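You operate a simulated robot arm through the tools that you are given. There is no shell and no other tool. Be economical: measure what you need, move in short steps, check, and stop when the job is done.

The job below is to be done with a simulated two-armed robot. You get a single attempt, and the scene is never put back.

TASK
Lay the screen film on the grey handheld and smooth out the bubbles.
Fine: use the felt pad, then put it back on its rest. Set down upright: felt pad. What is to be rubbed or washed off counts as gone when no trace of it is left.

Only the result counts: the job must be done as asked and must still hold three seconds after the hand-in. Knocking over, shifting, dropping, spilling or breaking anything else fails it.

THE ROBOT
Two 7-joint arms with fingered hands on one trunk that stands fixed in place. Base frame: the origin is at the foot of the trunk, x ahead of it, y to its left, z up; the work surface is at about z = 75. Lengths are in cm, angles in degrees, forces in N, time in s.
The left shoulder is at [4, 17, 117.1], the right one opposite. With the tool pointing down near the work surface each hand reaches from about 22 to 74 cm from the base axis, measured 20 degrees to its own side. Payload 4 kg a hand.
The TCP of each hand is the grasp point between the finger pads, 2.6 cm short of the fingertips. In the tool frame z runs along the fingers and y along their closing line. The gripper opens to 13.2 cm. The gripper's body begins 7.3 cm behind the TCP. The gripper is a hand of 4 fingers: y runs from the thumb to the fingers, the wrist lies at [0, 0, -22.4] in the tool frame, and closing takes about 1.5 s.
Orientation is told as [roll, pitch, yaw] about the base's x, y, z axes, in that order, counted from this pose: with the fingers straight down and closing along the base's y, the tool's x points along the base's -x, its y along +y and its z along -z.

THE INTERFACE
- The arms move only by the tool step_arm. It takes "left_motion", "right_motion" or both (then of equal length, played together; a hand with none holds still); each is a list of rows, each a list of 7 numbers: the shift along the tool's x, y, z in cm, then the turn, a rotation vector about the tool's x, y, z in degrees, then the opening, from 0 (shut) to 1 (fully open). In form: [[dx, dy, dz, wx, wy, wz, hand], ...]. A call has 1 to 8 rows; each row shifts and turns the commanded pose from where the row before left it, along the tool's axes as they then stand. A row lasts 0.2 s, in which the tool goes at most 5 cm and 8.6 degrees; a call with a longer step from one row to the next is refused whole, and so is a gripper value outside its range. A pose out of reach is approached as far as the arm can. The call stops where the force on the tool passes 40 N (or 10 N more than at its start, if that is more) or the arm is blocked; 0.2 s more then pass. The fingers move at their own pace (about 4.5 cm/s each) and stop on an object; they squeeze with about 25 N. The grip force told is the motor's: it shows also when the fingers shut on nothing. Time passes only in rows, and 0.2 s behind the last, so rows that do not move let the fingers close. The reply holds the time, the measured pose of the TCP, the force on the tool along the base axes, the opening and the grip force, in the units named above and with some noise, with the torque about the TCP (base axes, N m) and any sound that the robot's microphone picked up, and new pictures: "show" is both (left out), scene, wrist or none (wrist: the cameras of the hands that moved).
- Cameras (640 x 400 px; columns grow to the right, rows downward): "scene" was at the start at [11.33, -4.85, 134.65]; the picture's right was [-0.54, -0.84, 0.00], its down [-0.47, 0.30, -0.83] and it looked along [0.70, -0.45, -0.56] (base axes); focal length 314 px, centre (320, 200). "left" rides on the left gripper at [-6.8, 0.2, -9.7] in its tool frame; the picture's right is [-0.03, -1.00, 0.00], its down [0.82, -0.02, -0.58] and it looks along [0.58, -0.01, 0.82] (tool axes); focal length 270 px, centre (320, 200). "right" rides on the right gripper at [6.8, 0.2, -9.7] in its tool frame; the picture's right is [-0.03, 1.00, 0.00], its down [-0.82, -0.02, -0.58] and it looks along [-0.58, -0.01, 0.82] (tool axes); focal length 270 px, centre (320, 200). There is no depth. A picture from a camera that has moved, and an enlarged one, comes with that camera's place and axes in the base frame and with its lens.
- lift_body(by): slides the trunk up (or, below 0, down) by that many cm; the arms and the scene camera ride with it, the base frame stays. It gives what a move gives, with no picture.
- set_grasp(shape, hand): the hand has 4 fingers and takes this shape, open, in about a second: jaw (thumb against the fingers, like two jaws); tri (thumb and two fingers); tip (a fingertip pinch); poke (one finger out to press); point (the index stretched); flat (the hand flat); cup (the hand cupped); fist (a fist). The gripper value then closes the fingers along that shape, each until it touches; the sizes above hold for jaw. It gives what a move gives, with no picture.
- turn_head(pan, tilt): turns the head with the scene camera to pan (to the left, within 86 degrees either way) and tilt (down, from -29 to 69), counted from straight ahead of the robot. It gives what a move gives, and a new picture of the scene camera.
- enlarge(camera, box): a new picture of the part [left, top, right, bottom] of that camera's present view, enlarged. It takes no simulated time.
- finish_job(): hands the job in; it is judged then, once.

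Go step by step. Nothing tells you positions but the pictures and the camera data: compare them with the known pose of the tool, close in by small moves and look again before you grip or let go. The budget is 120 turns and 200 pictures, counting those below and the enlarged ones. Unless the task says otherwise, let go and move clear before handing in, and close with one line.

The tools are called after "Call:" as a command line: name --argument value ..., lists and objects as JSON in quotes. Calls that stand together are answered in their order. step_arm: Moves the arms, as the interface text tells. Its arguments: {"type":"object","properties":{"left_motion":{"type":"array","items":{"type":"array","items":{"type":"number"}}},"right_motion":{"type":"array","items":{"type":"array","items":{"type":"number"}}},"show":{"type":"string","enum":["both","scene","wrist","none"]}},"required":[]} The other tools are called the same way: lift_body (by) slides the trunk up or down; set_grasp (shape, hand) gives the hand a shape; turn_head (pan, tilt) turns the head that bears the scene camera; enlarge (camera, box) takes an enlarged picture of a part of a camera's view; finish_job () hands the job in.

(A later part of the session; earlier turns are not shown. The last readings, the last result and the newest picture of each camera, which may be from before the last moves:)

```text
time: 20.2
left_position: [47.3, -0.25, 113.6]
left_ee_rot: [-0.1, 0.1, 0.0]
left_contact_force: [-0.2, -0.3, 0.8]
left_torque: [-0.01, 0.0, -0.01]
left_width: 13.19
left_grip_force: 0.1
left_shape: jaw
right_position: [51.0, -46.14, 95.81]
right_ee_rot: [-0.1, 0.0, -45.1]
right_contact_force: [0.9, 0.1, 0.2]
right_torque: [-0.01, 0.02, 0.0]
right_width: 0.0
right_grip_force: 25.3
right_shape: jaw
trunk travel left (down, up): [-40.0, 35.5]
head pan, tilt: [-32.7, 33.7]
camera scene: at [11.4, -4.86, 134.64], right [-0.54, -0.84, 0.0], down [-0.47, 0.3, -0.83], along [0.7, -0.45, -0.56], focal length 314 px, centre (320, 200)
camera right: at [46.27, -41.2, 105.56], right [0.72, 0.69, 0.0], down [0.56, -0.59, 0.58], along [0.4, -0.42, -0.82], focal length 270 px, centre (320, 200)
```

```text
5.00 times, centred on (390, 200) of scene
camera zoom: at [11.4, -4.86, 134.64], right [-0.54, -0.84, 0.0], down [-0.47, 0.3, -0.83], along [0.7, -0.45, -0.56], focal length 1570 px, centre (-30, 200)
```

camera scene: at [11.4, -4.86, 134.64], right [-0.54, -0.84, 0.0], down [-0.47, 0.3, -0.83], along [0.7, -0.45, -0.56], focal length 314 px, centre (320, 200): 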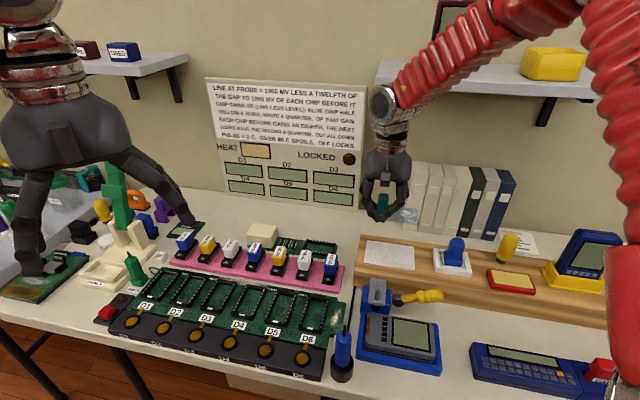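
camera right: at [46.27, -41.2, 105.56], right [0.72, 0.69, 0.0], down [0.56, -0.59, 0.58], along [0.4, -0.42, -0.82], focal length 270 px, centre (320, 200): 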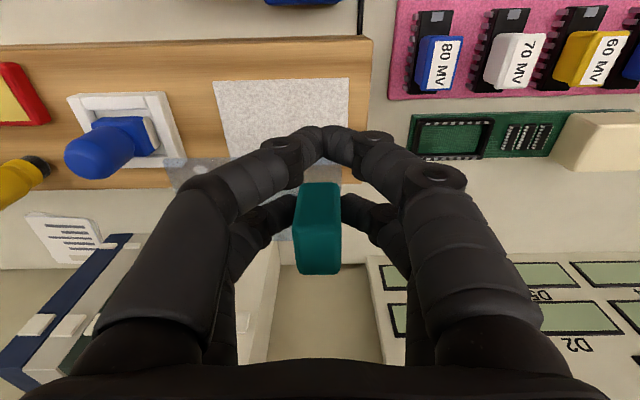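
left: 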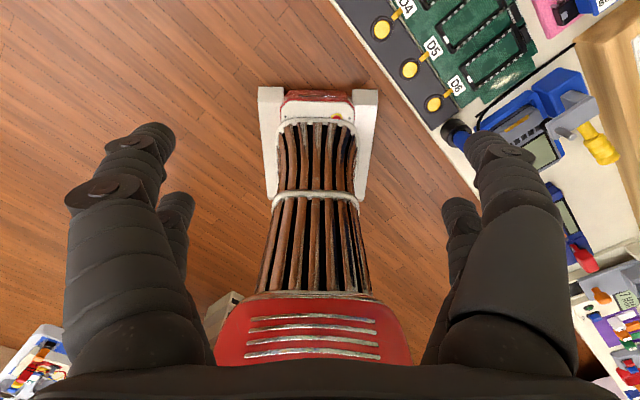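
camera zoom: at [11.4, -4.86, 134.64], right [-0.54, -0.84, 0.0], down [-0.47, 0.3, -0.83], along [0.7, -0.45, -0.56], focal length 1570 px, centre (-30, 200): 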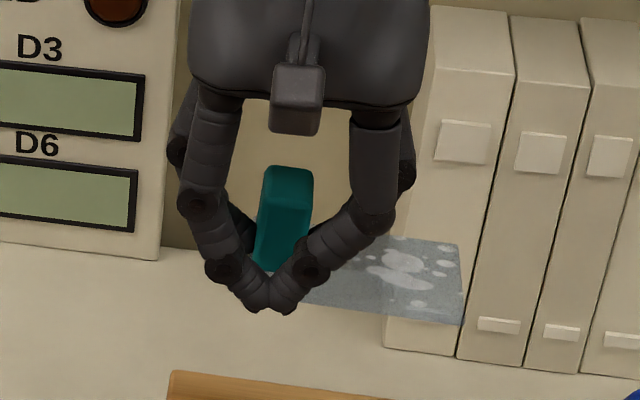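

The film is held, with about -3.5° of yaw slip. I'll carry it over the handheld, correct the yaw and check the alignment.

Call:
step_arm --right_motion '[[4.1, -0.84, 0, 0, 0, 0, 0], [4.1, -0.84, 0, 0, 0, 0, 0], [4.1, -0.84, 0, 0, 0, 0, 0], [4.1, -0.84, 0, 0, 0, 0, 0], [4.1, -0.84, 0, 0, 0, 0, 0], [0, 0, 2, 0, 0, -3.5, 0], [0, 0, 2, 0, 0, 0, 0], [0, 0, 0, 0, 0, 0, 0]]'

Call:
enlarge --camera "right" --box '[80, 60, 400, 260]'

Call:
enlarge --camera "scene" --box '[340, 250, 460, 370]'

```text
time: 22.0
left_position: [47.13, -0.13, 113.57]
left_ee_rot: [0.0, 0.1, 0.0]
left_contact_force: [0.1, -0.8, 0.1]
left_torque: [0.01, 0.0, -0.02]
left_width: 13.2
left_grip_force: 0.1
left_shape: jaw
right_position: [33.54, -34.88, 92.03]
right_ee_rot: [0.1, 0.4, -41.3]
right_contact_force: [0.1, -0.5, 0.0]
right_torque: [0.01, -0.01, -0.02]
right_width: 0.02
right_grip_force: 24.7
right_shape: jaw
right hand out of reach, approached as far as the arm can: row 7
trunk travel left (down, up): [-40.0, 35.5]
head pan, tilt: [-32.7, 33.7]
camera scene: at [11.34, -4.84, 134.65], right [-0.54, -0.84, 0.0], down [-0.47, 0.3, -0.83], along [0.7, -0.45, -0.56], focal length 314 px, centre (320, 200)
camera right: at [28.54, -30.21, 101.76], right [0.68, 0.73, 0.0], down [0.6, -0.56, 0.57], along [0.42, -0.39, -0.82], focal length 270 px, centre (320, 200)
```

scene: 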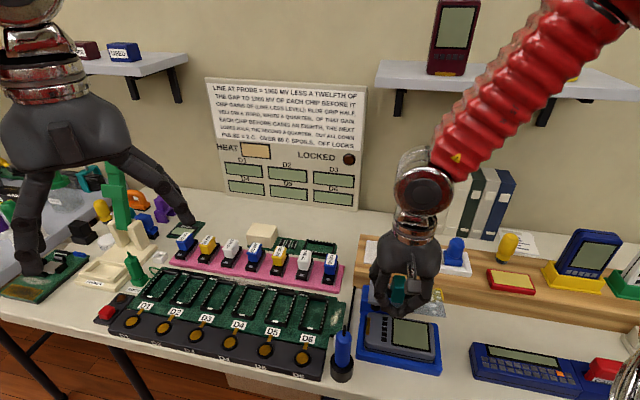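
right: 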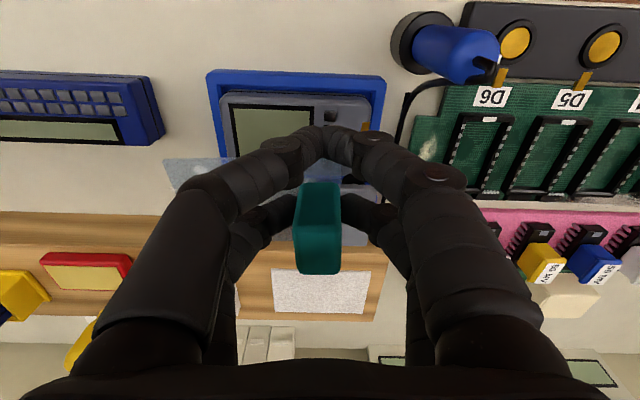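

```text
2.00 times, centred on (240, 160) of right
camera zoom: at [28.54, -30.21, 101.76], right [0.68, 0.73, 0.0], down [0.6, -0.56, 0.57], along [0.42, -0.39, -0.82], focal length 541 px, centre (480, 280)
```

zoom: 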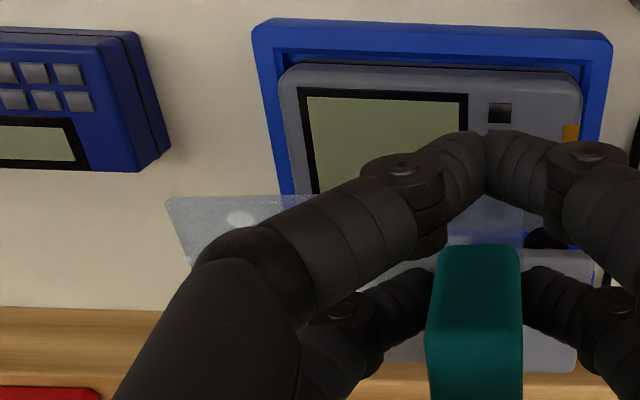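

```text
3.33 times, centred on (400, 310) of scene
camera zoom: at [11.34, -4.84, 134.65], right [-0.54, -0.84, 0.0], down [-0.47, 0.3, -0.83], along [0.7, -0.45, -0.56], focal length 1047 px, centre (53, -167)
```

zoom: 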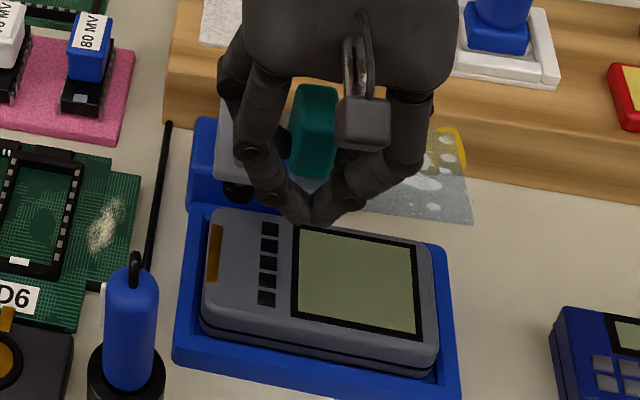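

The film is aligned over the screen in yaw and position (edges within 0.1 cm). The arm is near a folded limit, so I'll raise the trunk 12 cm and then lower the hand.

Call:
lift_body --by 12

Call:
step_arm --right_motion '[[0, 0, 4, 0, 0, 0, 0], [0, 0, 4, 0, 0, 0, 0], [0, 0, 4, 0, 0, 0, 0], [0, 0, 3, 0, 0, 0, 0], [0, 0, 3, 0, 0, 0, 0], [0, 0, 0, 0, 0, 0, 0]]'

Call:
enlarge --camera "right" --box '[80, 60, 400, 260]'

```text
time: 23.5
left_position: [47.13, -0.15, 125.6]
left_ee_rot: [-0.1, 0.0, 0.0]
left_contact_force: [0.0, 0.1, 0.1]
left_torque: [-0.02, -0.02, 0.01]
left_width: 13.19
left_grip_force: 0.0
left_shape: jaw
right_position: [33.59, -34.75, 103.98]
right_ee_rot: [-0.1, 0.1, -41.4]
right_contact_force: [-0.7, 0.1, -1.1]
right_torque: [0.02, 0.0, -0.02]
right_width: 0.01
right_grip_force: 24.8
right_shape: jaw
trunk travel left (down, up): [-52.0, 23.5]
head pan, tilt: [-32.7, 33.7]
```

```text
time: 24.9
left_position: [47.16, -0.09, 125.69]
left_ee_rot: [0.0, 0.1, 0.1]
left_contact_force: [0.8, -0.2, -0.3]
left_torque: [0.0, -0.03, 0.01]
left_width: 13.22
left_grip_force: 0.0
left_shape: jaw
right_position: [37.16, -40.12, 88.7]
right_ee_rot: [0.1, 0.6, -41.4]
right_contact_force: [-0.7, -0.1, -0.1]
right_torque: [0.02, 0.01, -0.02]
right_width: 0.01
right_grip_force: 25.1
right_shape: jaw
right hand out of reach, approached as far as the arm can: row 1, 2, 3, 4, 5
trunk travel left (down, up): [-52.0, 23.5]
head pan, tilt: [-32.7, 33.7]
camera scene: at [9.37, -4.81, 146.75], right [-0.54, -0.84, 0.0], down [-0.47, 0.3, -0.83], along [0.7, -0.45, -0.55], focal length 314 px, centre (320, 200)
camera right: at [32.16, -35.54, 98.37], right [0.68, 0.73, 0.0], down [0.6, -0.56, 0.57], along [0.42, -0.39, -0.82], focal length 270 px, centre (320, 200)
```

scene: 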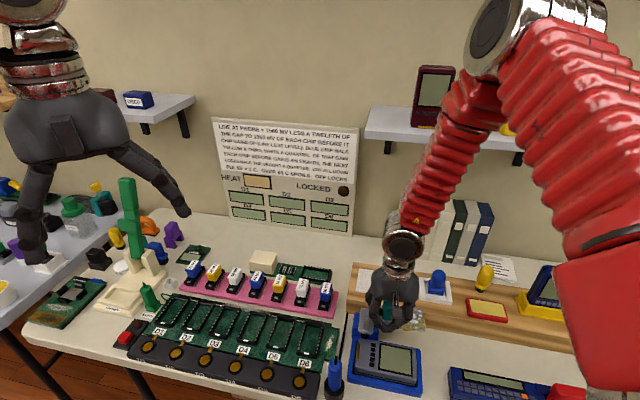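
right: 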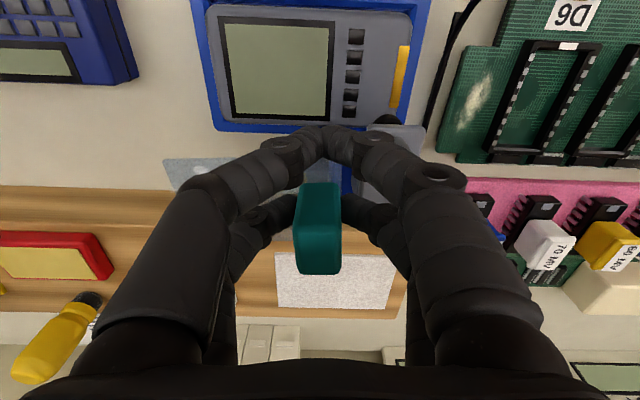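

```text
2.00 times, centred on (240, 160) of right
camera zoom: at [32.16, -35.54, 98.37], right [0.68, 0.73, 0.0], down [0.6, -0.56, 0.57], along [0.42, -0.39, -0.82], focal length 541 px, centre (480, 280)
```

zoom: 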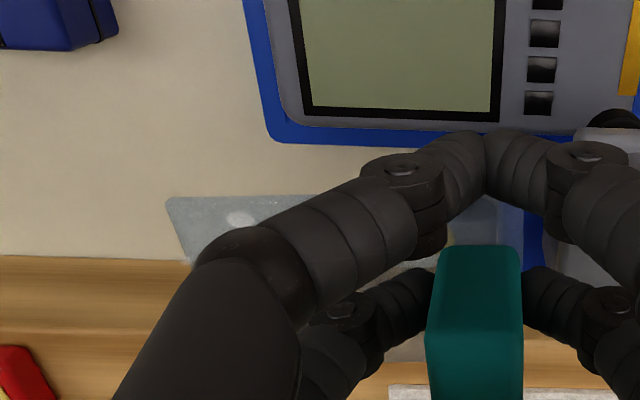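

Raising the trunk made it worse, so the near limit is below the shoulder. I'll go back up and lower the trunk instead.

Call:
step_arm --right_motion '[[0, 0, -4, 0, 0, 0, 0], [0, 0, -4, 0, 0, 0, 0], [0, 0, -4, 0, 0, 0, 0], [0, 0, -4, 0, 0, 0, 0], [0, 0, -4, 0, 0, 0, 0], [0, 0, -4, 0, 0, 0, 0], [0, 0, -2, 0, 0, 0, 0], [0, 0, 0, 0, 0, 0, 0]]' --show "scene"

```text
time: 26.7
left_position: [47.19, -0.25, 125.6]
left_ee_rot: [0.0, 0.1, 0.0]
left_contact_force: [-0.8, 0.4, 0.7]
left_torque: [-0.02, 0.02, -0.03]
left_width: 13.2
left_grip_force: 0.1
left_shape: jaw
right_position: [37.14, -39.98, 114.57]
right_ee_rot: [0.0, 0.1, -41.5]
right_contact_force: [-0.5, 0.6, -0.7]
right_torque: [0.06, 0.01, 0.01]
right_width: 0.0
right_grip_force: 25.1
right_shape: jaw
trunk travel left (down, up): [-52.0, 23.5]
head pan, tilt: [-32.7, 33.7]
camera scene: at [9.43, -4.85, 146.74], right [-0.54, -0.84, 0.0], down [-0.47, 0.3, -0.83], along [0.7, -0.45, -0.56], focal length 314 px, centre (320, 200)
```

scene: 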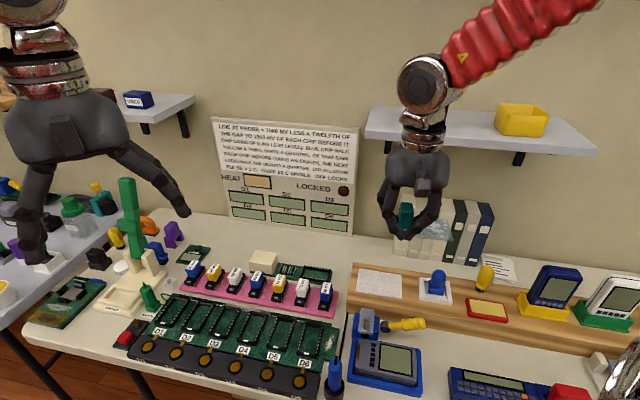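

Call:
lift_body --by -20

Call:
step_arm --right_motion '[[3, 0.7, 0, 0, 0, 0, 0], [3.4, 0.64, 0, 0, 0, 0, 0], [0, 0, 0, 0, 0, 0, 0]]'

```text
time: 28.9
left_position: [47.15, -0.25, 105.61]
left_ee_rot: [0.1, 0.0, 0.0]
left_contact_force: [0.5, 0.6, -0.7]
left_torque: [-0.03, 0.0, 0.01]
left_width: 13.22
left_grip_force: 0.1
left_shape: jaw
right_position: [37.05, -39.96, 94.8]
right_ee_rot: [-0.1, 0.1, -41.5]
right_contact_force: [0.4, -0.5, -0.8]
right_torque: [0.01, 0.01, -0.01]
right_width: 0.0
right_grip_force: 25.1
right_shape: jaw
trunk travel left (down, up): [-32.0, 43.5]
head pan, tilt: [-32.7, 33.7]
```

```text
time: 29.7
left_position: [47.15, -0.31, 105.59]
left_ee_rot: [0.0, 0.1, 0.0]
left_contact_force: [-0.1, 0.8, 0.1]
left_torque: [0.01, -0.02, 0.0]
left_width: 13.19
left_grip_force: 0.1
left_shape: jaw
right_position: [33.17, -34.77, 94.81]
right_ee_rot: [0.0, 0.0, -41.6]
right_contact_force: [1.5, 0.2, -0.6]
right_torque: [0.01, 0.02, -0.01]
right_width: 0.02
right_grip_force: 24.9
right_shape: jaw
trunk travel left (down, up): [-32.0, 43.5]
head pan, tilt: [-32.7, 33.7]
camera scene: at [13.56, -4.86, 126.53], right [-0.54, -0.84, 0.0], down [-0.47, 0.3, -0.83], along [0.7, -0.45, -0.56], focal length 314 px, centre (320, 200)
camera right: at [28.12, -30.06, 104.48], right [0.68, 0.73, 0.0], down [0.6, -0.56, 0.58], along [0.42, -0.39, -0.82], focal length 270 px, centre (320, 200)
```

scene: 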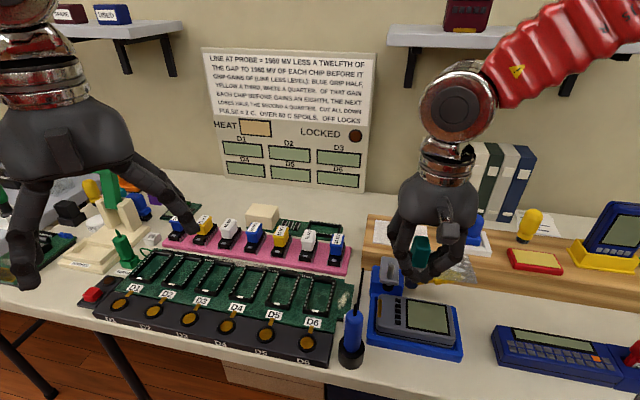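
right: 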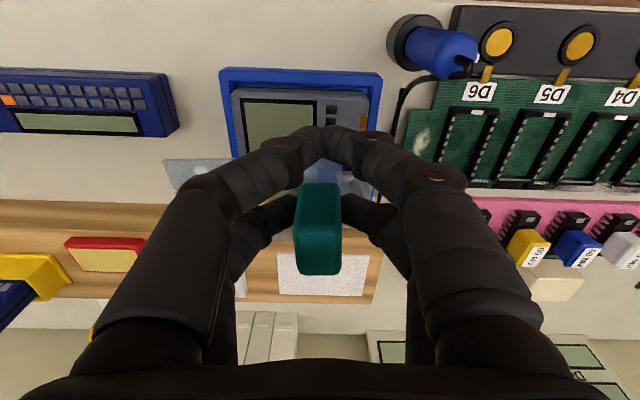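

Call:
step_arm --right_motion '[[-0.44, 0.15, 3, 0, 0, 0, 0], [0, 0, 3, 0, 0, 0, 0], [0, 0, 3, 0, 0, 0, 0], [0, 0, 0, 0, 0, 0, 0]]'

Call:
enlarge --camera "right" --box '[80, 60, 400, 260]'

Call:
enlarge --camera "scene" --box '[350, 240, 480, 370]'

```text
time: 30.7
left_position: [47.07, -0.21, 105.63]
left_ee_rot: [0.0, 0.0, 0.0]
left_contact_force: [0.2, -1.0, -0.1]
left_torque: [0.0, -0.01, 0.01]
left_width: 13.18
left_grip_force: 0.1
left_shape: jaw
right_position: [33.56, -34.76, 85.72]
right_ee_rot: [0.0, -0.1, -41.5]
right_contact_force: [-0.2, -0.2, -1.0]
right_torque: [0.02, -0.03, 0.01]
right_width: 0.0
right_grip_force: 25.3
right_shape: jaw
trunk travel left (down, up): [-32.0, 43.5]
head pan, tilt: [-32.7, 33.7]
camera scene: at [13.48, -4.84, 126.55], right [-0.54, -0.84, 0.0], down [-0.47, 0.3, -0.83], along [0.7, -0.45, -0.55], focal length 314 px, centre (320, 200)
camera right: at [28.44, -30.2, 95.4], right [0.68, 0.73, 0.0], down [0.6, -0.56, 0.58], along [0.42, -0.39, -0.82], focal length 270 px, centre (320, 200)
```

scene: 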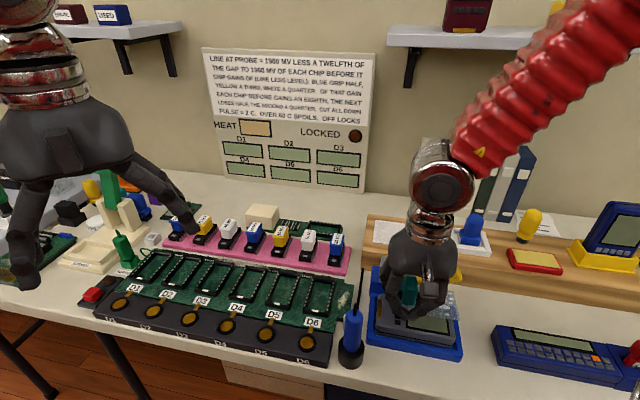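
right: 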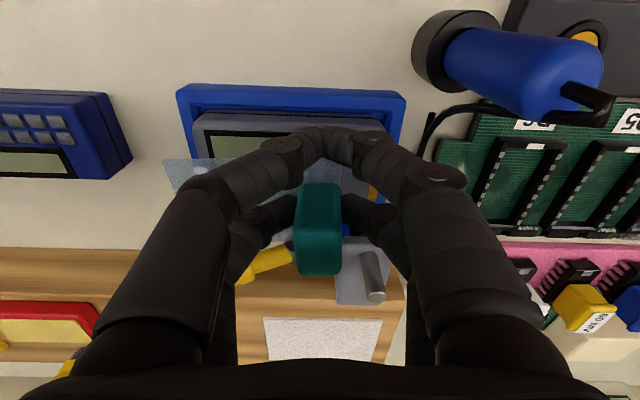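

```text
2.00 times, centred on (240, 160) of right
camera zoom: at [28.44, -30.2, 95.4], right [0.68, 0.73, 0.0], down [0.6, -0.56, 0.58], along [0.42, -0.39, -0.82], focal length 541 px, centre (480, 280)
```

zoom: 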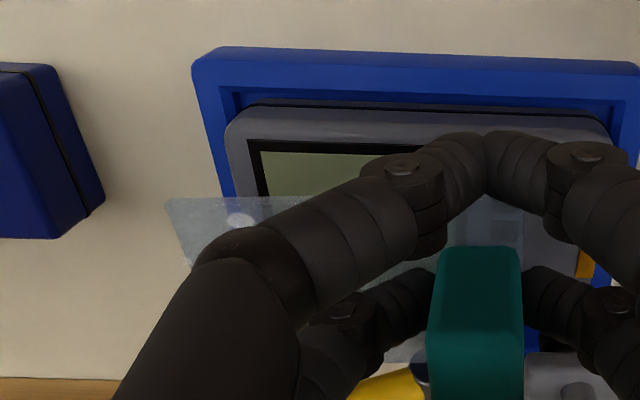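

```text
3.08 times, centred on (415, 305) of scene
camera zoom: at [13.48, -4.84, 126.55], right [-0.54, -0.84, 0.0], down [-0.47, 0.3, -0.83], along [0.7, -0.45, -0.55], focal length 966 px, centre (28, -123)
```

zoom: 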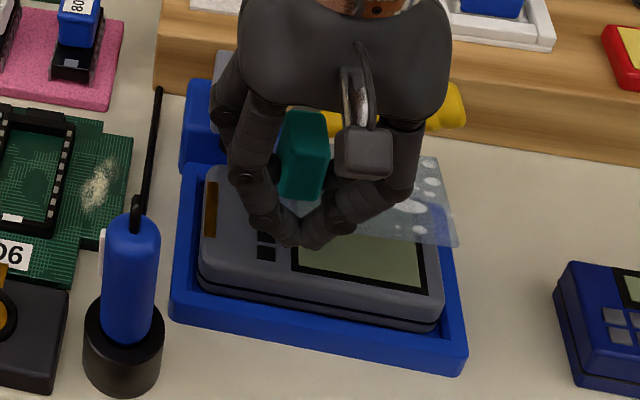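

Alignment holds. I'll lower to contact.

Call:
step_arm --right_motion '[[0, 0, 2, 0, 0, 0, 0], [0, 0, 1, 0, 0, 0, 0], [0, 0, 0.4, 0, 0, 0, 0], [0, 0, 0, 0, 0, 0, 0]]' --show "scene"

Call:
enlarge --camera "right" --box '[80, 60, 400, 260]'

Call:
enlarge --camera "scene" --box '[350, 240, 480, 370]'

```text
time: 31.7
left_position: [47.08, -0.27, 105.63]
left_ee_rot: [0.0, -0.1, 0.0]
left_contact_force: [0.5, 0.5, -0.1]
left_torque: [0.01, 0.04, -0.02]
left_width: 13.19
left_grip_force: 0.1
left_shape: jaw
right_position: [34.03, -35.87, 82.98]
right_ee_rot: [0.0, 0.3, -41.5]
right_contact_force: [-0.4, -0.2, 0.0]
right_torque: [0.02, -0.01, 0.02]
right_width: 0.0
right_grip_force: 24.5
right_shape: jaw
right hand out of reach, approached as far as the arm can: row 1, 2
trunk travel left (down, up): [-32.0, 43.5]
head pan, tilt: [-32.7, 33.7]
camera scene: at [13.54, -4.85, 126.54], right [-0.54, -0.84, 0.0], down [-0.47, 0.3, -0.83], along [0.7, -0.45, -0.56], focal length 314 px, centre (320, 200)
```

scene: 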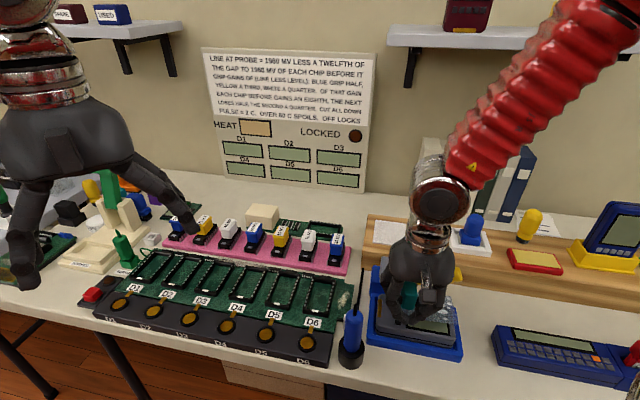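

```text
2.00 times, centred on (240, 160) of right
camera zoom: at [29.06, -31.33, 92.81], right [0.68, 0.73, 0.0], down [0.6, -0.56, 0.57], along [0.42, -0.39, -0.82], focal length 541 px, centre (480, 280)
```

zoom: 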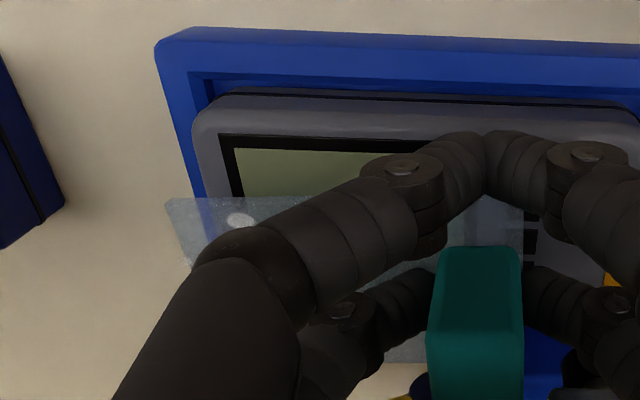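

```text
3.08 times, centred on (415, 305) of scene
camera zoom: at [13.54, -4.85, 126.54], right [-0.54, -0.84, 0.0], down [-0.47, 0.3, -0.83], along [0.7, -0.45, -0.56], focal length 966 px, centre (28, -123)
```

zoom: 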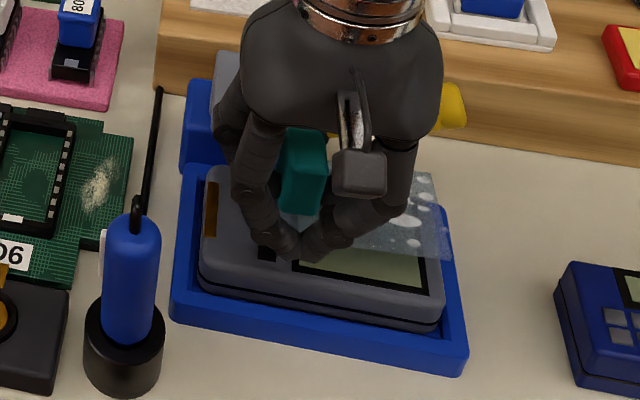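

I need the trunk lower still. I'll raise both hands 12, then lower the trunk 12.

Call:
step_arm --right_motion '[[0, 0, -3, 0, 0, 0, 0], [0, 0, -3, 0, 0, 0, 0], [0, 0, -3, 0, 0, 0, 0], [0, 0, -3, 0, 0, 0, 0], [0, 0, -3, 0, 0, 0, 0], [0, 0, 0, 0, 0, 0, 0]]' --left_motion '[[0, 0, -3, 0, 0, 0, 1], [0, 0, -3, 0, 0, 0, 1], [0, 0, -3, 0, 0, 0, 1], [0, 0, -3, 0, 0, 0, 1], [0, 0, -3, 0, 0, 0, 1], [0, 0, 0, 0, 0, 0, 1]]' --show "none"

Call:
lift_body --by -12

Call:
step_arm --right_motion '[[0, 0, 0, 0, 0, 0, 0]]'

```text
time: 33.1
left_position: [47.26, -0.28, 120.61]
left_ee_rot: [-0.1, 0.0, 0.0]
left_contact_force: [0.8, 0.4, 0.2]
left_torque: [0.03, 0.01, 0.0]
left_width: 13.2
left_grip_force: 0.0
left_shape: jaw
right_position: [34.06, -35.82, 97.94]
right_ee_rot: [0.0, 0.1, -41.5]
right_contact_force: [0.7, -0.2, -0.3]
right_torque: [0.03, -0.03, 0.02]
right_width: 0.01
right_grip_force: 25.3
right_shape: jaw
trunk travel left (down, up): [-32.0, 43.5]
head pan, tilt: [-32.7, 33.7]
```

```text
time: 34.6
left_position: [47.16, -0.31, 108.77]
left_ee_rot: [0.1, 0.0, 0.0]
left_contact_force: [-0.1, 0.6, -0.4]
left_torque: [0.01, 0.01, -0.02]
left_width: 13.2
left_grip_force: 0.0
left_shape: jaw
right_position: [33.95, -35.75, 85.86]
right_ee_rot: [0.0, 0.1, -41.5]
right_contact_force: [0.5, -0.3, -1.1]
right_torque: [0.04, -0.02, -0.01]
right_width: 0.0
right_grip_force: 25.0
right_shape: jaw
trunk travel left (down, up): [-20.0, 55.5]
head pan, tilt: [-32.7, 33.7]
```

```text
time: 35.0
left_position: [47.27, -0.35, 108.72]
left_ee_rot: [0.0, 0.0, 0.0]
left_contact_force: [0.0, -0.1, 0.3]
left_torque: [0.0, -0.02, -0.02]
left_width: 13.16
left_grip_force: 0.0
left_shape: jaw
right_position: [34.04, -35.66, 85.86]
right_ee_rot: [0.0, 0.0, -41.5]
right_contact_force: [-0.1, -0.2, -0.8]
right_torque: [-0.02, 0.01, 0.01]
right_width: 0.01
right_grip_force: 25.3
right_shape: jaw
trunk travel left (down, up): [-20.0, 55.5]
head pan, tilt: [-32.7, 33.7]
camera scene: at [18.26, -4.85, 114.14], right [-0.54, -0.84, 0.0], down [-0.47, 0.3, -0.83], along [0.7, -0.45, -0.56], focal length 314 px, centre (320, 200)
camera right: at [28.93, -31.04, 95.58], right [0.68, 0.73, 0.0], down [0.6, -0.56, 0.58], along [0.42, -0.39, -0.82], focal length 270 px, centre (320, 200)
```

scene: 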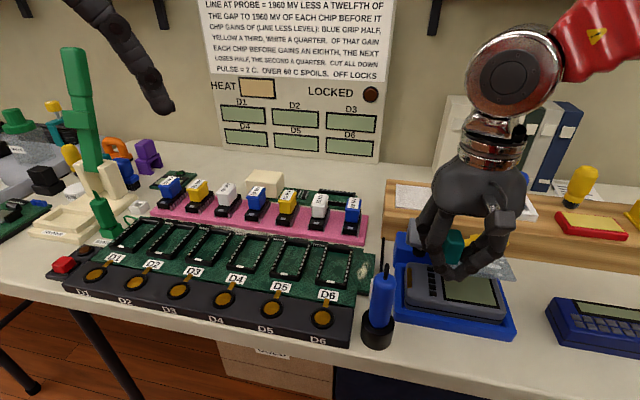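
right: 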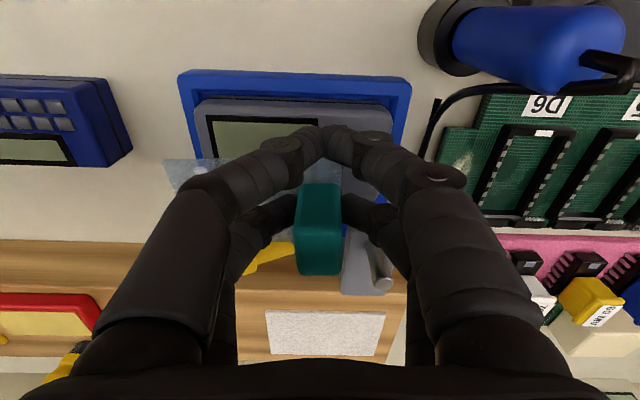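

Call:
step_arm --right_motion '[[0.93, 0.33, 0, 0, 0, 0, 0], [0, 0, 1.5, 0, 0, 0, 0], [0, 0, 1.5, 0, 0, 0, 0], [0, 0, 0, 0, 0, 0, 0]]' --show "none"

Call:
enlarge --camera "right" --box '[80, 60, 400, 260]'

Call:
enlarge --camera "scene" --box '[390, 200, 540, 350]'

```text
time: 36.0
left_position: [47.08, -0.29, 108.67]
left_ee_rot: [0.0, 0.1, -0.1]
left_contact_force: [-0.7, -1.1, -0.4]
left_torque: [-0.03, 0.01, 0.03]
left_width: 13.21
left_grip_force: 0.0
left_shape: jaw
right_position: [33.54, -34.86, 82.86]
right_ee_rot: [0.0, 0.1, -41.5]
right_contact_force: [-0.2, 0.8, -0.3]
right_torque: [0.03, -0.04, -0.01]
right_width: 0.0
right_grip_force: 25.1
right_shape: jaw
trunk travel left (down, up): [-20.0, 55.5]
head pan, tilt: [-32.7, 33.7]
```

```text
2.00 times, centred on (240, 160) of right
camera zoom: at [28.36, -30.23, 92.51], right [0.68, 0.73, 0.0], down [0.6, -0.56, 0.58], along [0.42, -0.39, -0.82], focal length 541 px, centre (480, 280)
```

zoom: 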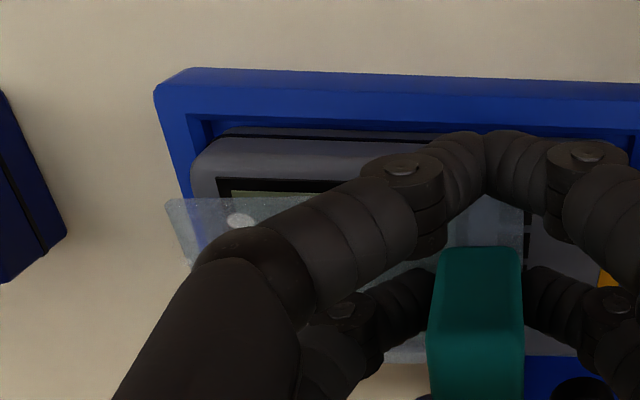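

```text
2.67 times, centred on (465, 275) of scene
camera zoom: at [18.27, -4.84, 114.13], right [-0.54, -0.84, 0.0], down [-0.47, 0.3, -0.83], along [0.7, -0.45, -0.56], focal length 838 px, centre (-67, 0)
```

zoom: 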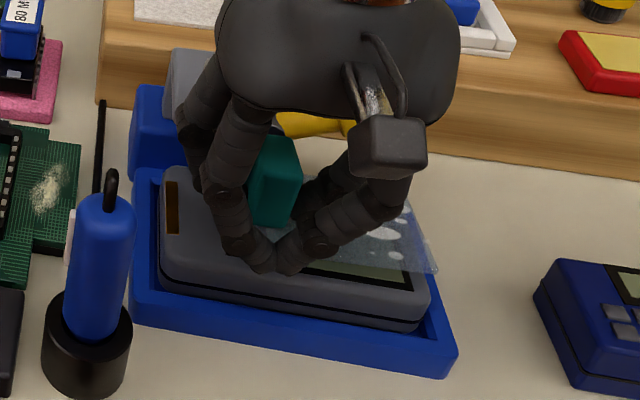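

The film's left end sits a little far, so I'll shift 0.35 right and lower to contact in small steps.

Call:
step_arm --right_motion '[[0, 0.35, 0.4, 0, 0, 0, 0], [0, 0, 0.3, 0, 0, 0, 0], [0, 0, 0.2, 0, 0, 0, 0], [0, 0, 0, 0, 0, 0, 0]]' --show "none"

Call:
enlarge --camera "right" --box '[80, 60, 400, 260]'

Call:
enlarge --camera "scene" --box '[390, 200, 540, 350]'

```text
time: 37.0
left_position: [47.12, -0.1, 108.52]
left_ee_rot: [0.0, 0.1, -0.1]
left_contact_force: [0.3, -0.7, -0.4]
left_torque: [0.0, 0.01, 0.0]
left_width: 13.18
left_grip_force: 0.1
left_shape: jaw
right_position: [33.68, -34.45, 81.85]
right_ee_rot: [-0.1, 0.0, -41.4]
right_contact_force: [0.3, -0.6, 0.0]
right_torque: [0.01, 0.01, 0.01]
right_width: 0.0
right_grip_force: 24.2
right_shape: jaw
trunk travel left (down, up): [-20.0, 55.5]
head pan, tilt: [-32.7, 33.7]
```

```text
2.00 times, centred on (240, 160) of right
camera zoom: at [28.66, -29.91, 91.67], right [0.68, 0.73, 0.0], down [0.6, -0.56, 0.58], along [0.42, -0.39, -0.82], focal length 541 px, centre (480, 280)
```

zoom: 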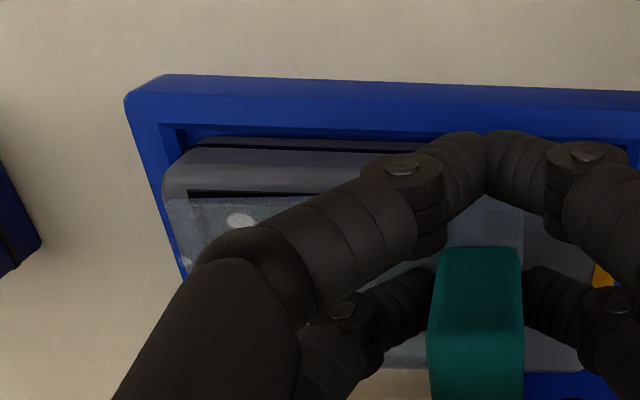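

```text
2.67 times, centred on (465, 275) of scene
camera zoom: at [18.28, -4.85, 114.13], right [-0.54, -0.84, 0.0], down [-0.47, 0.3, -0.83], along [0.7, -0.45, -0.56], focal length 838 px, centre (-67, 0)
```

zoom: 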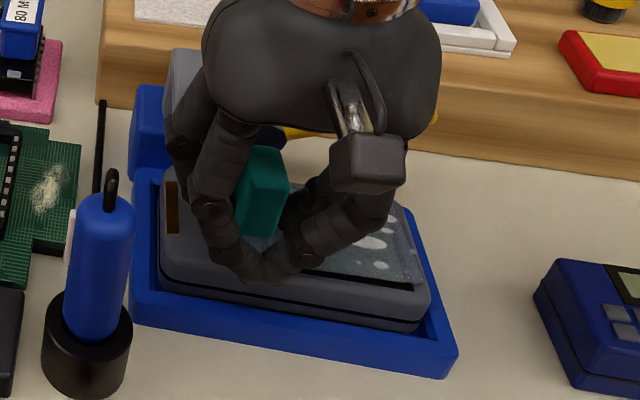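

Call:
step_arm --right_motion '[[0, 0, 0.2, 0, 0, 0, 0], [0, 0, 0.15, 0, 0, 0, 0], [0, 0, 0, 0, 0, 0, 0]]' --show "none"

```text
time: 37.8
left_position: [47.03, -0.1, 108.55]
left_ee_rot: [0.0, 0.1, 0.0]
left_contact_force: [-0.5, 0.7, -0.8]
left_torque: [0.01, -0.03, 0.0]
left_width: 13.2
left_grip_force: 0.1
left_shape: jaw
right_position: [33.74, -34.5, 81.66]
right_ee_rot: [-0.1, 0.1, -41.4]
right_contact_force: [0.4, -0.7, -0.5]
right_torque: [0.03, -0.01, 0.0]
right_width: 0.0
right_grip_force: 24.6
right_shape: jaw
trunk travel left (down, up): [-20.0, 55.5]
head pan, tilt: [-32.7, 33.7]
```

Call:
step_arm --right_motion '[[0, 0, 0.2, 0, 0, 0, 0], [0, 0, 0.2, 0, 0, 0, 0], [0, 0, 0, 0, 0, 0, 0]]' --show "none"

Call:
enlarge --camera "right" --box '[80, 60, 400, 260]'

```text
time: 38.6
left_position: [47.03, -0.19, 108.55]
left_ee_rot: [-0.1, 0.1, 0.1]
left_contact_force: [0.1, 0.1, 0.1]
left_torque: [-0.01, 0.01, 0.0]
left_width: 13.19
left_grip_force: 0.0
left_shape: jaw
right_position: [33.73, -34.49, 81.24]
right_ee_rot: [0.1, 0.1, -41.5]
right_contact_force: [-0.4, -0.1, 1.1]
right_torque: [0.01, 0.0, 0.0]
right_width: 0.0
right_grip_force: 25.1
right_shape: jaw
trunk travel left (down, up): [-20.0, 55.5]
head pan, tilt: [-32.7, 33.7]
```

```text
2.00 times, centred on (240, 160) of right
camera zoom: at [28.73, -29.85, 90.92], right [0.68, 0.73, 0.0], down [0.6, -0.56, 0.58], along [0.42, -0.39, -0.82], focal length 541 px, centre (480, 280)
```

zoom: 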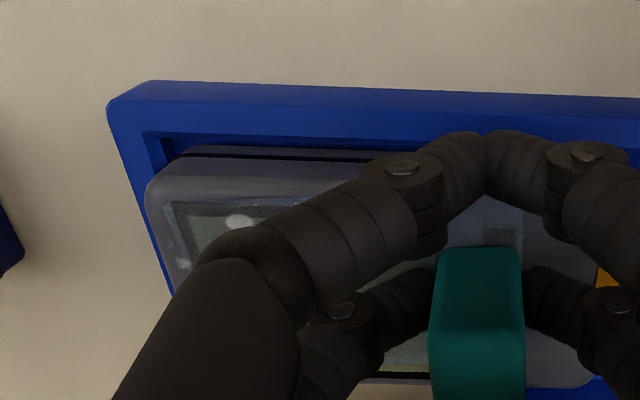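

Call:
enlarge --camera "right" --box '[140, 130, 240, 210]'

Call:
enlarge --camera "right" --box '[230, 200, 330, 280]'

Call:
enlarge --camera "scene" --box '[420, 230, 520, 330]'

```text
5.00 times, centred on (190, 170) of right
camera zoom: at [28.73, -29.85, 90.92], right [0.68, 0.73, 0.0], down [0.6, -0.56, 0.58], along [0.42, -0.39, -0.82], focal length 1351 px, centre (970, 350)
```

zoom: 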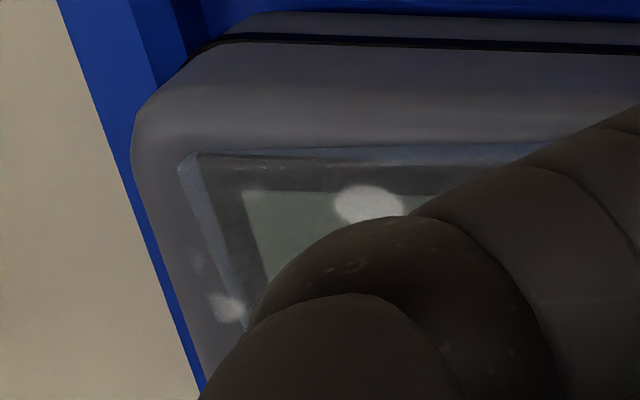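

```text
5.00 times, centred on (280, 240) of right
camera zoom: at [28.73, -29.85, 90.92], right [0.68, 0.73, 0.0], down [0.6, -0.56, 0.58], along [0.42, -0.39, -0.82], focal length 1351 px, centre (520, 0)
```

zoom: 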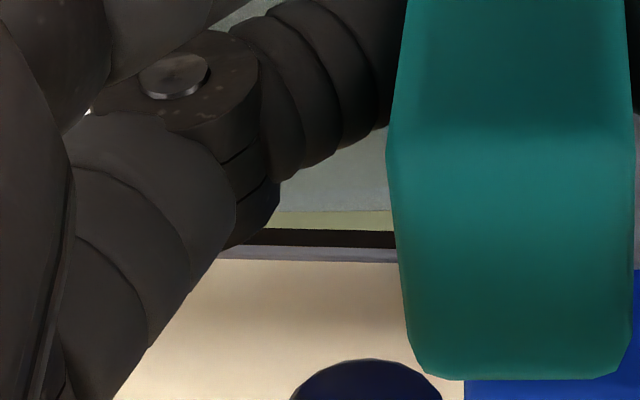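

```text
4.00 times, centred on (470, 280) of scene
camera zoom: at [18.28, -4.85, 114.13], right [-0.54, -0.84, 0.0], down [-0.47, 0.3, -0.83], along [0.7, -0.45, -0.56], focal length 1256 px, centre (-280, -120)
```

zoom: 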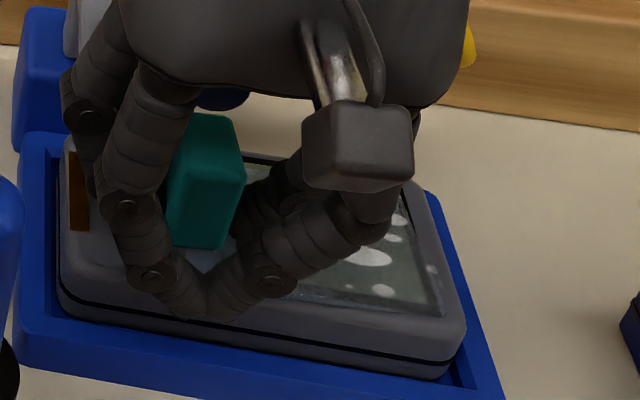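

Call:
step_arm --right_motion '[[-0.2, -0.3, 0, 0, 0, 0, 0], [0, 0, 0.15, 0, 0, 0, 0], [0, 0, 0, 0, 0, 0, 0]]' --show "none"

Call:
enlarge --camera "right" --box '[140, 130, 240, 210]'

Call:
enlarge --camera "right" --box '[230, 200, 330, 280]'

```text
time: 39.4
left_position: [47.13, -0.21, 108.51]
left_ee_rot: [0.2, 0.2, 0.0]
left_contact_force: [-0.4, -0.6, 0.6]
left_torque: [0.01, 0.02, 0.01]
left_width: 13.19
left_grip_force: 0.1
left_shape: jaw
right_position: [33.64, -34.86, 81.11]
right_ee_rot: [0.1, -0.1, -41.6]
right_contact_force: [0.1, 1.2, 0.4]
right_torque: [-0.06, 0.04, -0.05]
right_width: 0.04
right_grip_force: 25.1
right_shape: jaw
trunk travel left (down, up): [-20.0, 55.5]
head pan, tilt: [-32.7, 33.7]
```

```text
5.00 times, centred on (190, 170) of right
camera zoom: at [28.69, -30.21, 90.77], right [0.68, 0.73, 0.0], down [0.6, -0.56, 0.58], along [0.42, -0.39, -0.82], focal length 1351 px, centre (970, 350)
```

zoom: 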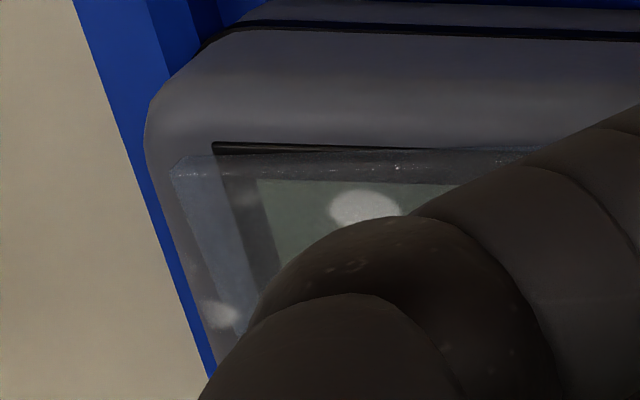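

```text
5.00 times, centred on (280, 240) of right
camera zoom: at [28.69, -30.21, 90.77], right [0.68, 0.73, 0.0], down [0.6, -0.56, 0.58], along [0.42, -0.39, -0.82], focal length 1351 px, centre (520, 0)
```

zoom: 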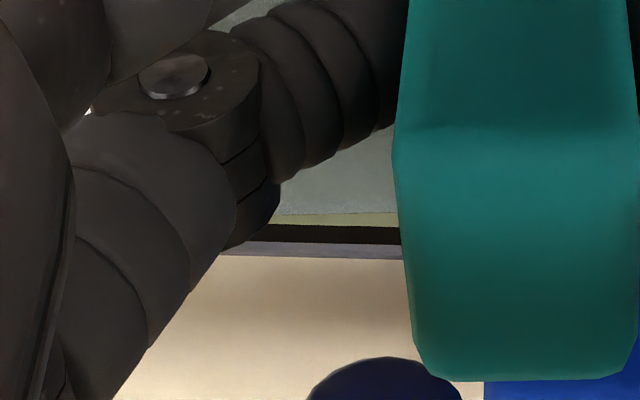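

The film yawed about 3° in the fingers. I'll raise slightly, counter-rotate, and re-lower.

Call:
step_arm --right_motion '[[0, 0, -0.5, 0, 0, 0, 0], [-0.3, 0.16, 0, 0, 0, 3, 0], [0, 0, 0, 0, 0, 0, 0]]' --show "none"

Call:
enlarge --camera "right" --box '[140, 120, 240, 200]'

Call:
enlarge --camera "right" --box '[230, 200, 330, 280]'

```text
time: 40.2
left_position: [47.25, -0.22, 108.57]
left_ee_rot: [0.1, 0.1, 0.0]
left_contact_force: [-0.3, -0.4, -0.7]
left_torque: [-0.02, 0.0, 0.02]
left_width: 13.17
left_grip_force: 0.1
left_shape: jaw
right_position: [34.05, -34.99, 81.47]
right_ee_rot: [-0.1, 0.1, -44.5]
right_contact_force: [0.6, 0.5, -0.8]
right_torque: [0.02, 0.02, 0.03]
right_width: 0.01
right_grip_force: 25.3
right_shape: jaw
trunk travel left (down, up): [-20.0, 55.5]
head pan, tilt: [-32.7, 33.7]
```

```text
5.00 times, centred on (190, 160) of right
camera zoom: at [29.26, -30.06, 91.23], right [0.72, 0.7, 0.0], down [0.57, -0.59, 0.58], along [0.4, -0.41, -0.82], focal length 1351 px, centre (970, 400)
```

zoom: 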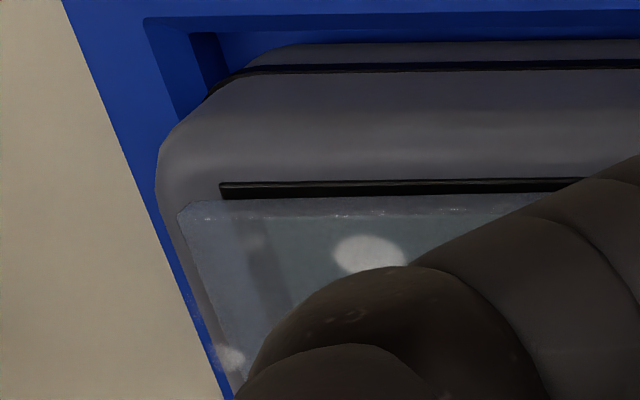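

```text
5.00 times, centred on (280, 240) of right
camera zoom: at [29.26, -30.06, 91.23], right [0.72, 0.7, 0.0], down [0.57, -0.59, 0.58], along [0.4, -0.41, -0.82], focal length 1351 px, centre (520, 0)
```

zoom: 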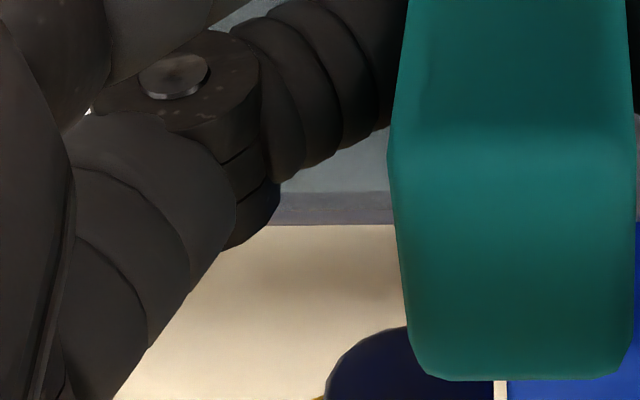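

Call:
step_arm --right_motion '[[-0.15, -0.25, 0, 0, 0, 0, 0], [0, 0, 0.25, 0, 0, 0, 0], [0, 0, 0, 0, 0, 0, 0]]' --show "none"

Call:
enlarge --camera "right" --box '[140, 120, 240, 200]'

Call:
enlarge --camera "right" --box '[230, 200, 330, 280]'

```text
time: 41.0
left_position: [47.16, -0.25, 108.53]
left_ee_rot: [0.0, 0.2, 0.0]
left_contact_force: [-0.5, 0.2, 0.5]
left_torque: [0.02, 0.03, 0.04]
left_width: 13.2
left_grip_force: 0.2
left_shape: jaw
right_position: [33.91, -35.28, 81.31]
right_ee_rot: [0.0, 0.1, -44.5]
right_contact_force: [0.4, -0.3, 0.3]
right_torque: [0.02, 0.05, 0.0]
right_width: 0.0
right_grip_force: 25.2
right_shape: jaw
trunk travel left (down, up): [-20.0, 55.5]
head pan, tilt: [-32.7, 33.7]
```

```text
5.00 times, centred on (190, 160) of right
camera zoom: at [29.2, -30.39, 90.98], right [0.72, 0.7, 0.0], down [0.57, -0.59, 0.58], along [0.4, -0.41, -0.82], focal length 1351 px, centre (970, 400)
```

zoom: 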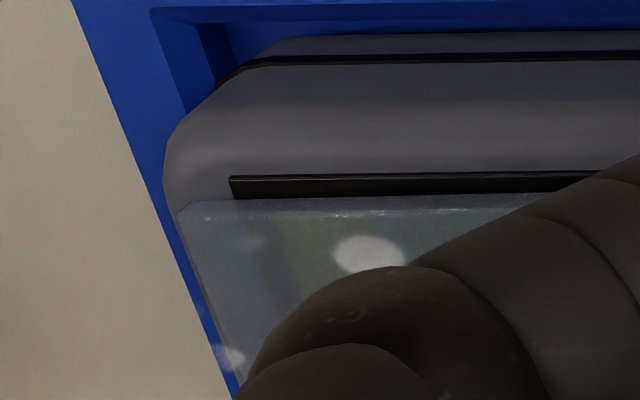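

```text
5.00 times, centred on (280, 240) of right
camera zoom: at [29.2, -30.39, 90.98], right [0.72, 0.7, 0.0], down [0.57, -0.59, 0.58], along [0.4, -0.41, -0.82], focal length 1351 px, centre (520, 0)
```

zoom: 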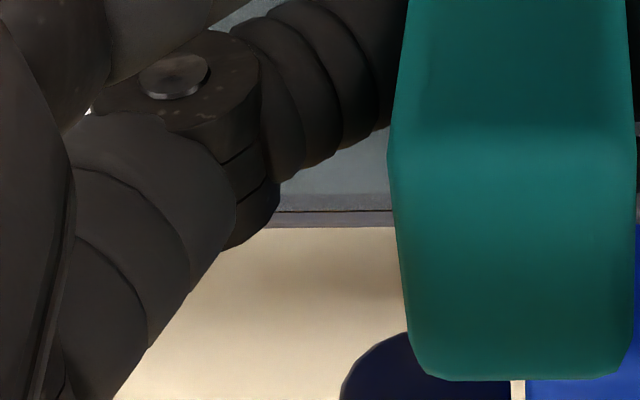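

Call:
step_arm --right_motion '[[0, 0, 0.2, 0, 0, 0, 0], [0, 0, 0.15, 0, 0, 0, 0], [0, 0, 0, 0, 0, 0, 0]]' --show "none"

Call:
enlarge --camera "right" --box '[140, 120, 240, 200]'

Call:
enlarge --camera "right" --box '[230, 200, 330, 280]'

```text
time: 41.8
left_position: [47.14, -0.32, 108.69]
left_ee_rot: [0.1, -0.1, 0.0]
left_contact_force: [0.7, 0.9, 0.4]
left_torque: [0.01, -0.02, 0.0]
left_width: 13.18
left_grip_force: 0.0
left_shape: jaw
right_position: [34.01, -35.27, 81.03]
right_ee_rot: [0.0, 0.1, -44.5]
right_contact_force: [1.2, -0.1, 5.7]
right_torque: [-0.12, -0.04, 0.02]
right_width: 0.0
right_grip_force: 25.0
right_shape: jaw
trunk travel left (down, up): [-20.0, 55.5]
head pan, tilt: [-32.7, 33.7]
```

```text
5.00 times, centred on (190, 160) of right
camera zoom: at [29.18, -30.37, 90.7], right [0.72, 0.7, 0.0], down [0.57, -0.59, 0.58], along [0.4, -0.42, -0.82], focal length 1351 px, centre (970, 400)
```

zoom: 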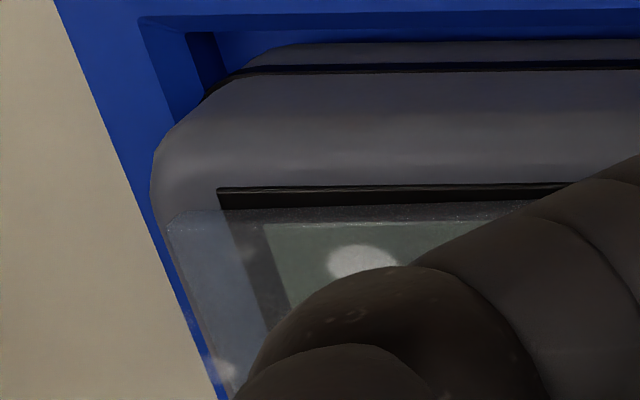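

```text
5.00 times, centred on (280, 240) of right
camera zoom: at [29.18, -30.37, 90.7], right [0.72, 0.7, 0.0], down [0.57, -0.59, 0.58], along [0.4, -0.42, -0.82], focal length 1351 px, centre (520, 0)
```

zoom: 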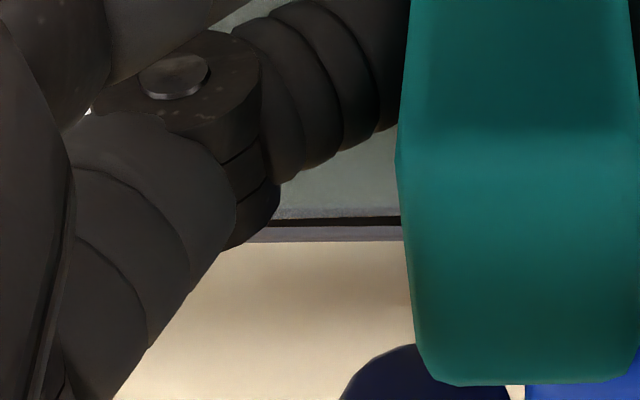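

The film rests on the screen with 5.7 N of contact, well centred (gaps about 0.1–0.25). I'll release gently.

Call:
step_arm --right_motion '[[0, 0, 0, 0, 0, 0, 0.1], [0, 0, 0, 0, 0, 0, 0.25], [0, 0, 0, 0, 0, 0, 0.3], [0, 0, 0, 0, 0, 0, 0.3]]' --show "both"

```text
time: 42.8
left_position: [47.11, -0.21, 108.69]
left_ee_rot: [0.0, 0.1, 0.0]
left_contact_force: [-0.1, 0.2, -0.8]
left_torque: [-0.02, 0.0, 0.0]
left_width: 13.18
left_grip_force: 0.1
left_shape: jaw
right_position: [33.94, -35.21, 81.06]
right_ee_rot: [0.0, 0.1, -44.5]
right_contact_force: [0.0, 0.8, 2.8]
right_torque: [-0.06, -0.02, -0.01]
right_width: 3.89
right_grip_force: 0.0
right_shape: jaw
trunk travel left (down, up): [-20.0, 55.5]
head pan, tilt: [-32.7, 33.7]
camera scene: at [18.27, -4.82, 114.13], right [-0.54, -0.84, 0.0], down [-0.47, 0.3, -0.83], along [0.7, -0.45, -0.56], focal length 314 px, centre (320, 200)
camera right: at [29.16, -30.36, 90.68], right [0.72, 0.7, 0.0], down [0.57, -0.59, 0.58], along [0.4, -0.41, -0.82], focal length 270 px, centre (320, 200)
```

scene: 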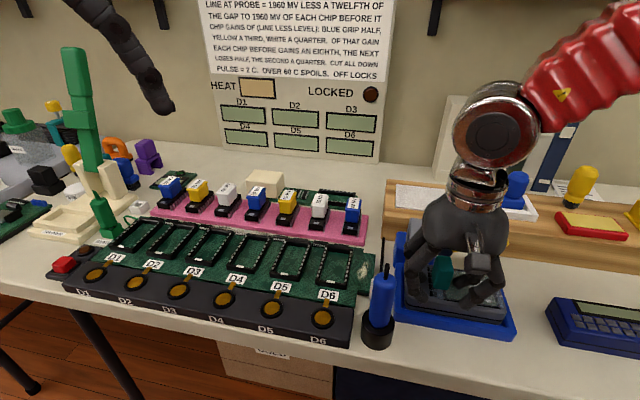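
right: 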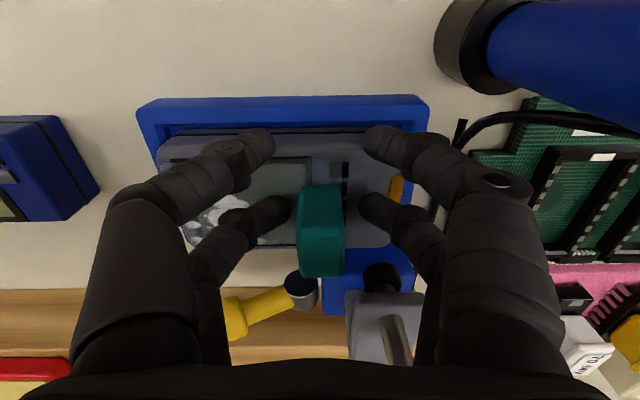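

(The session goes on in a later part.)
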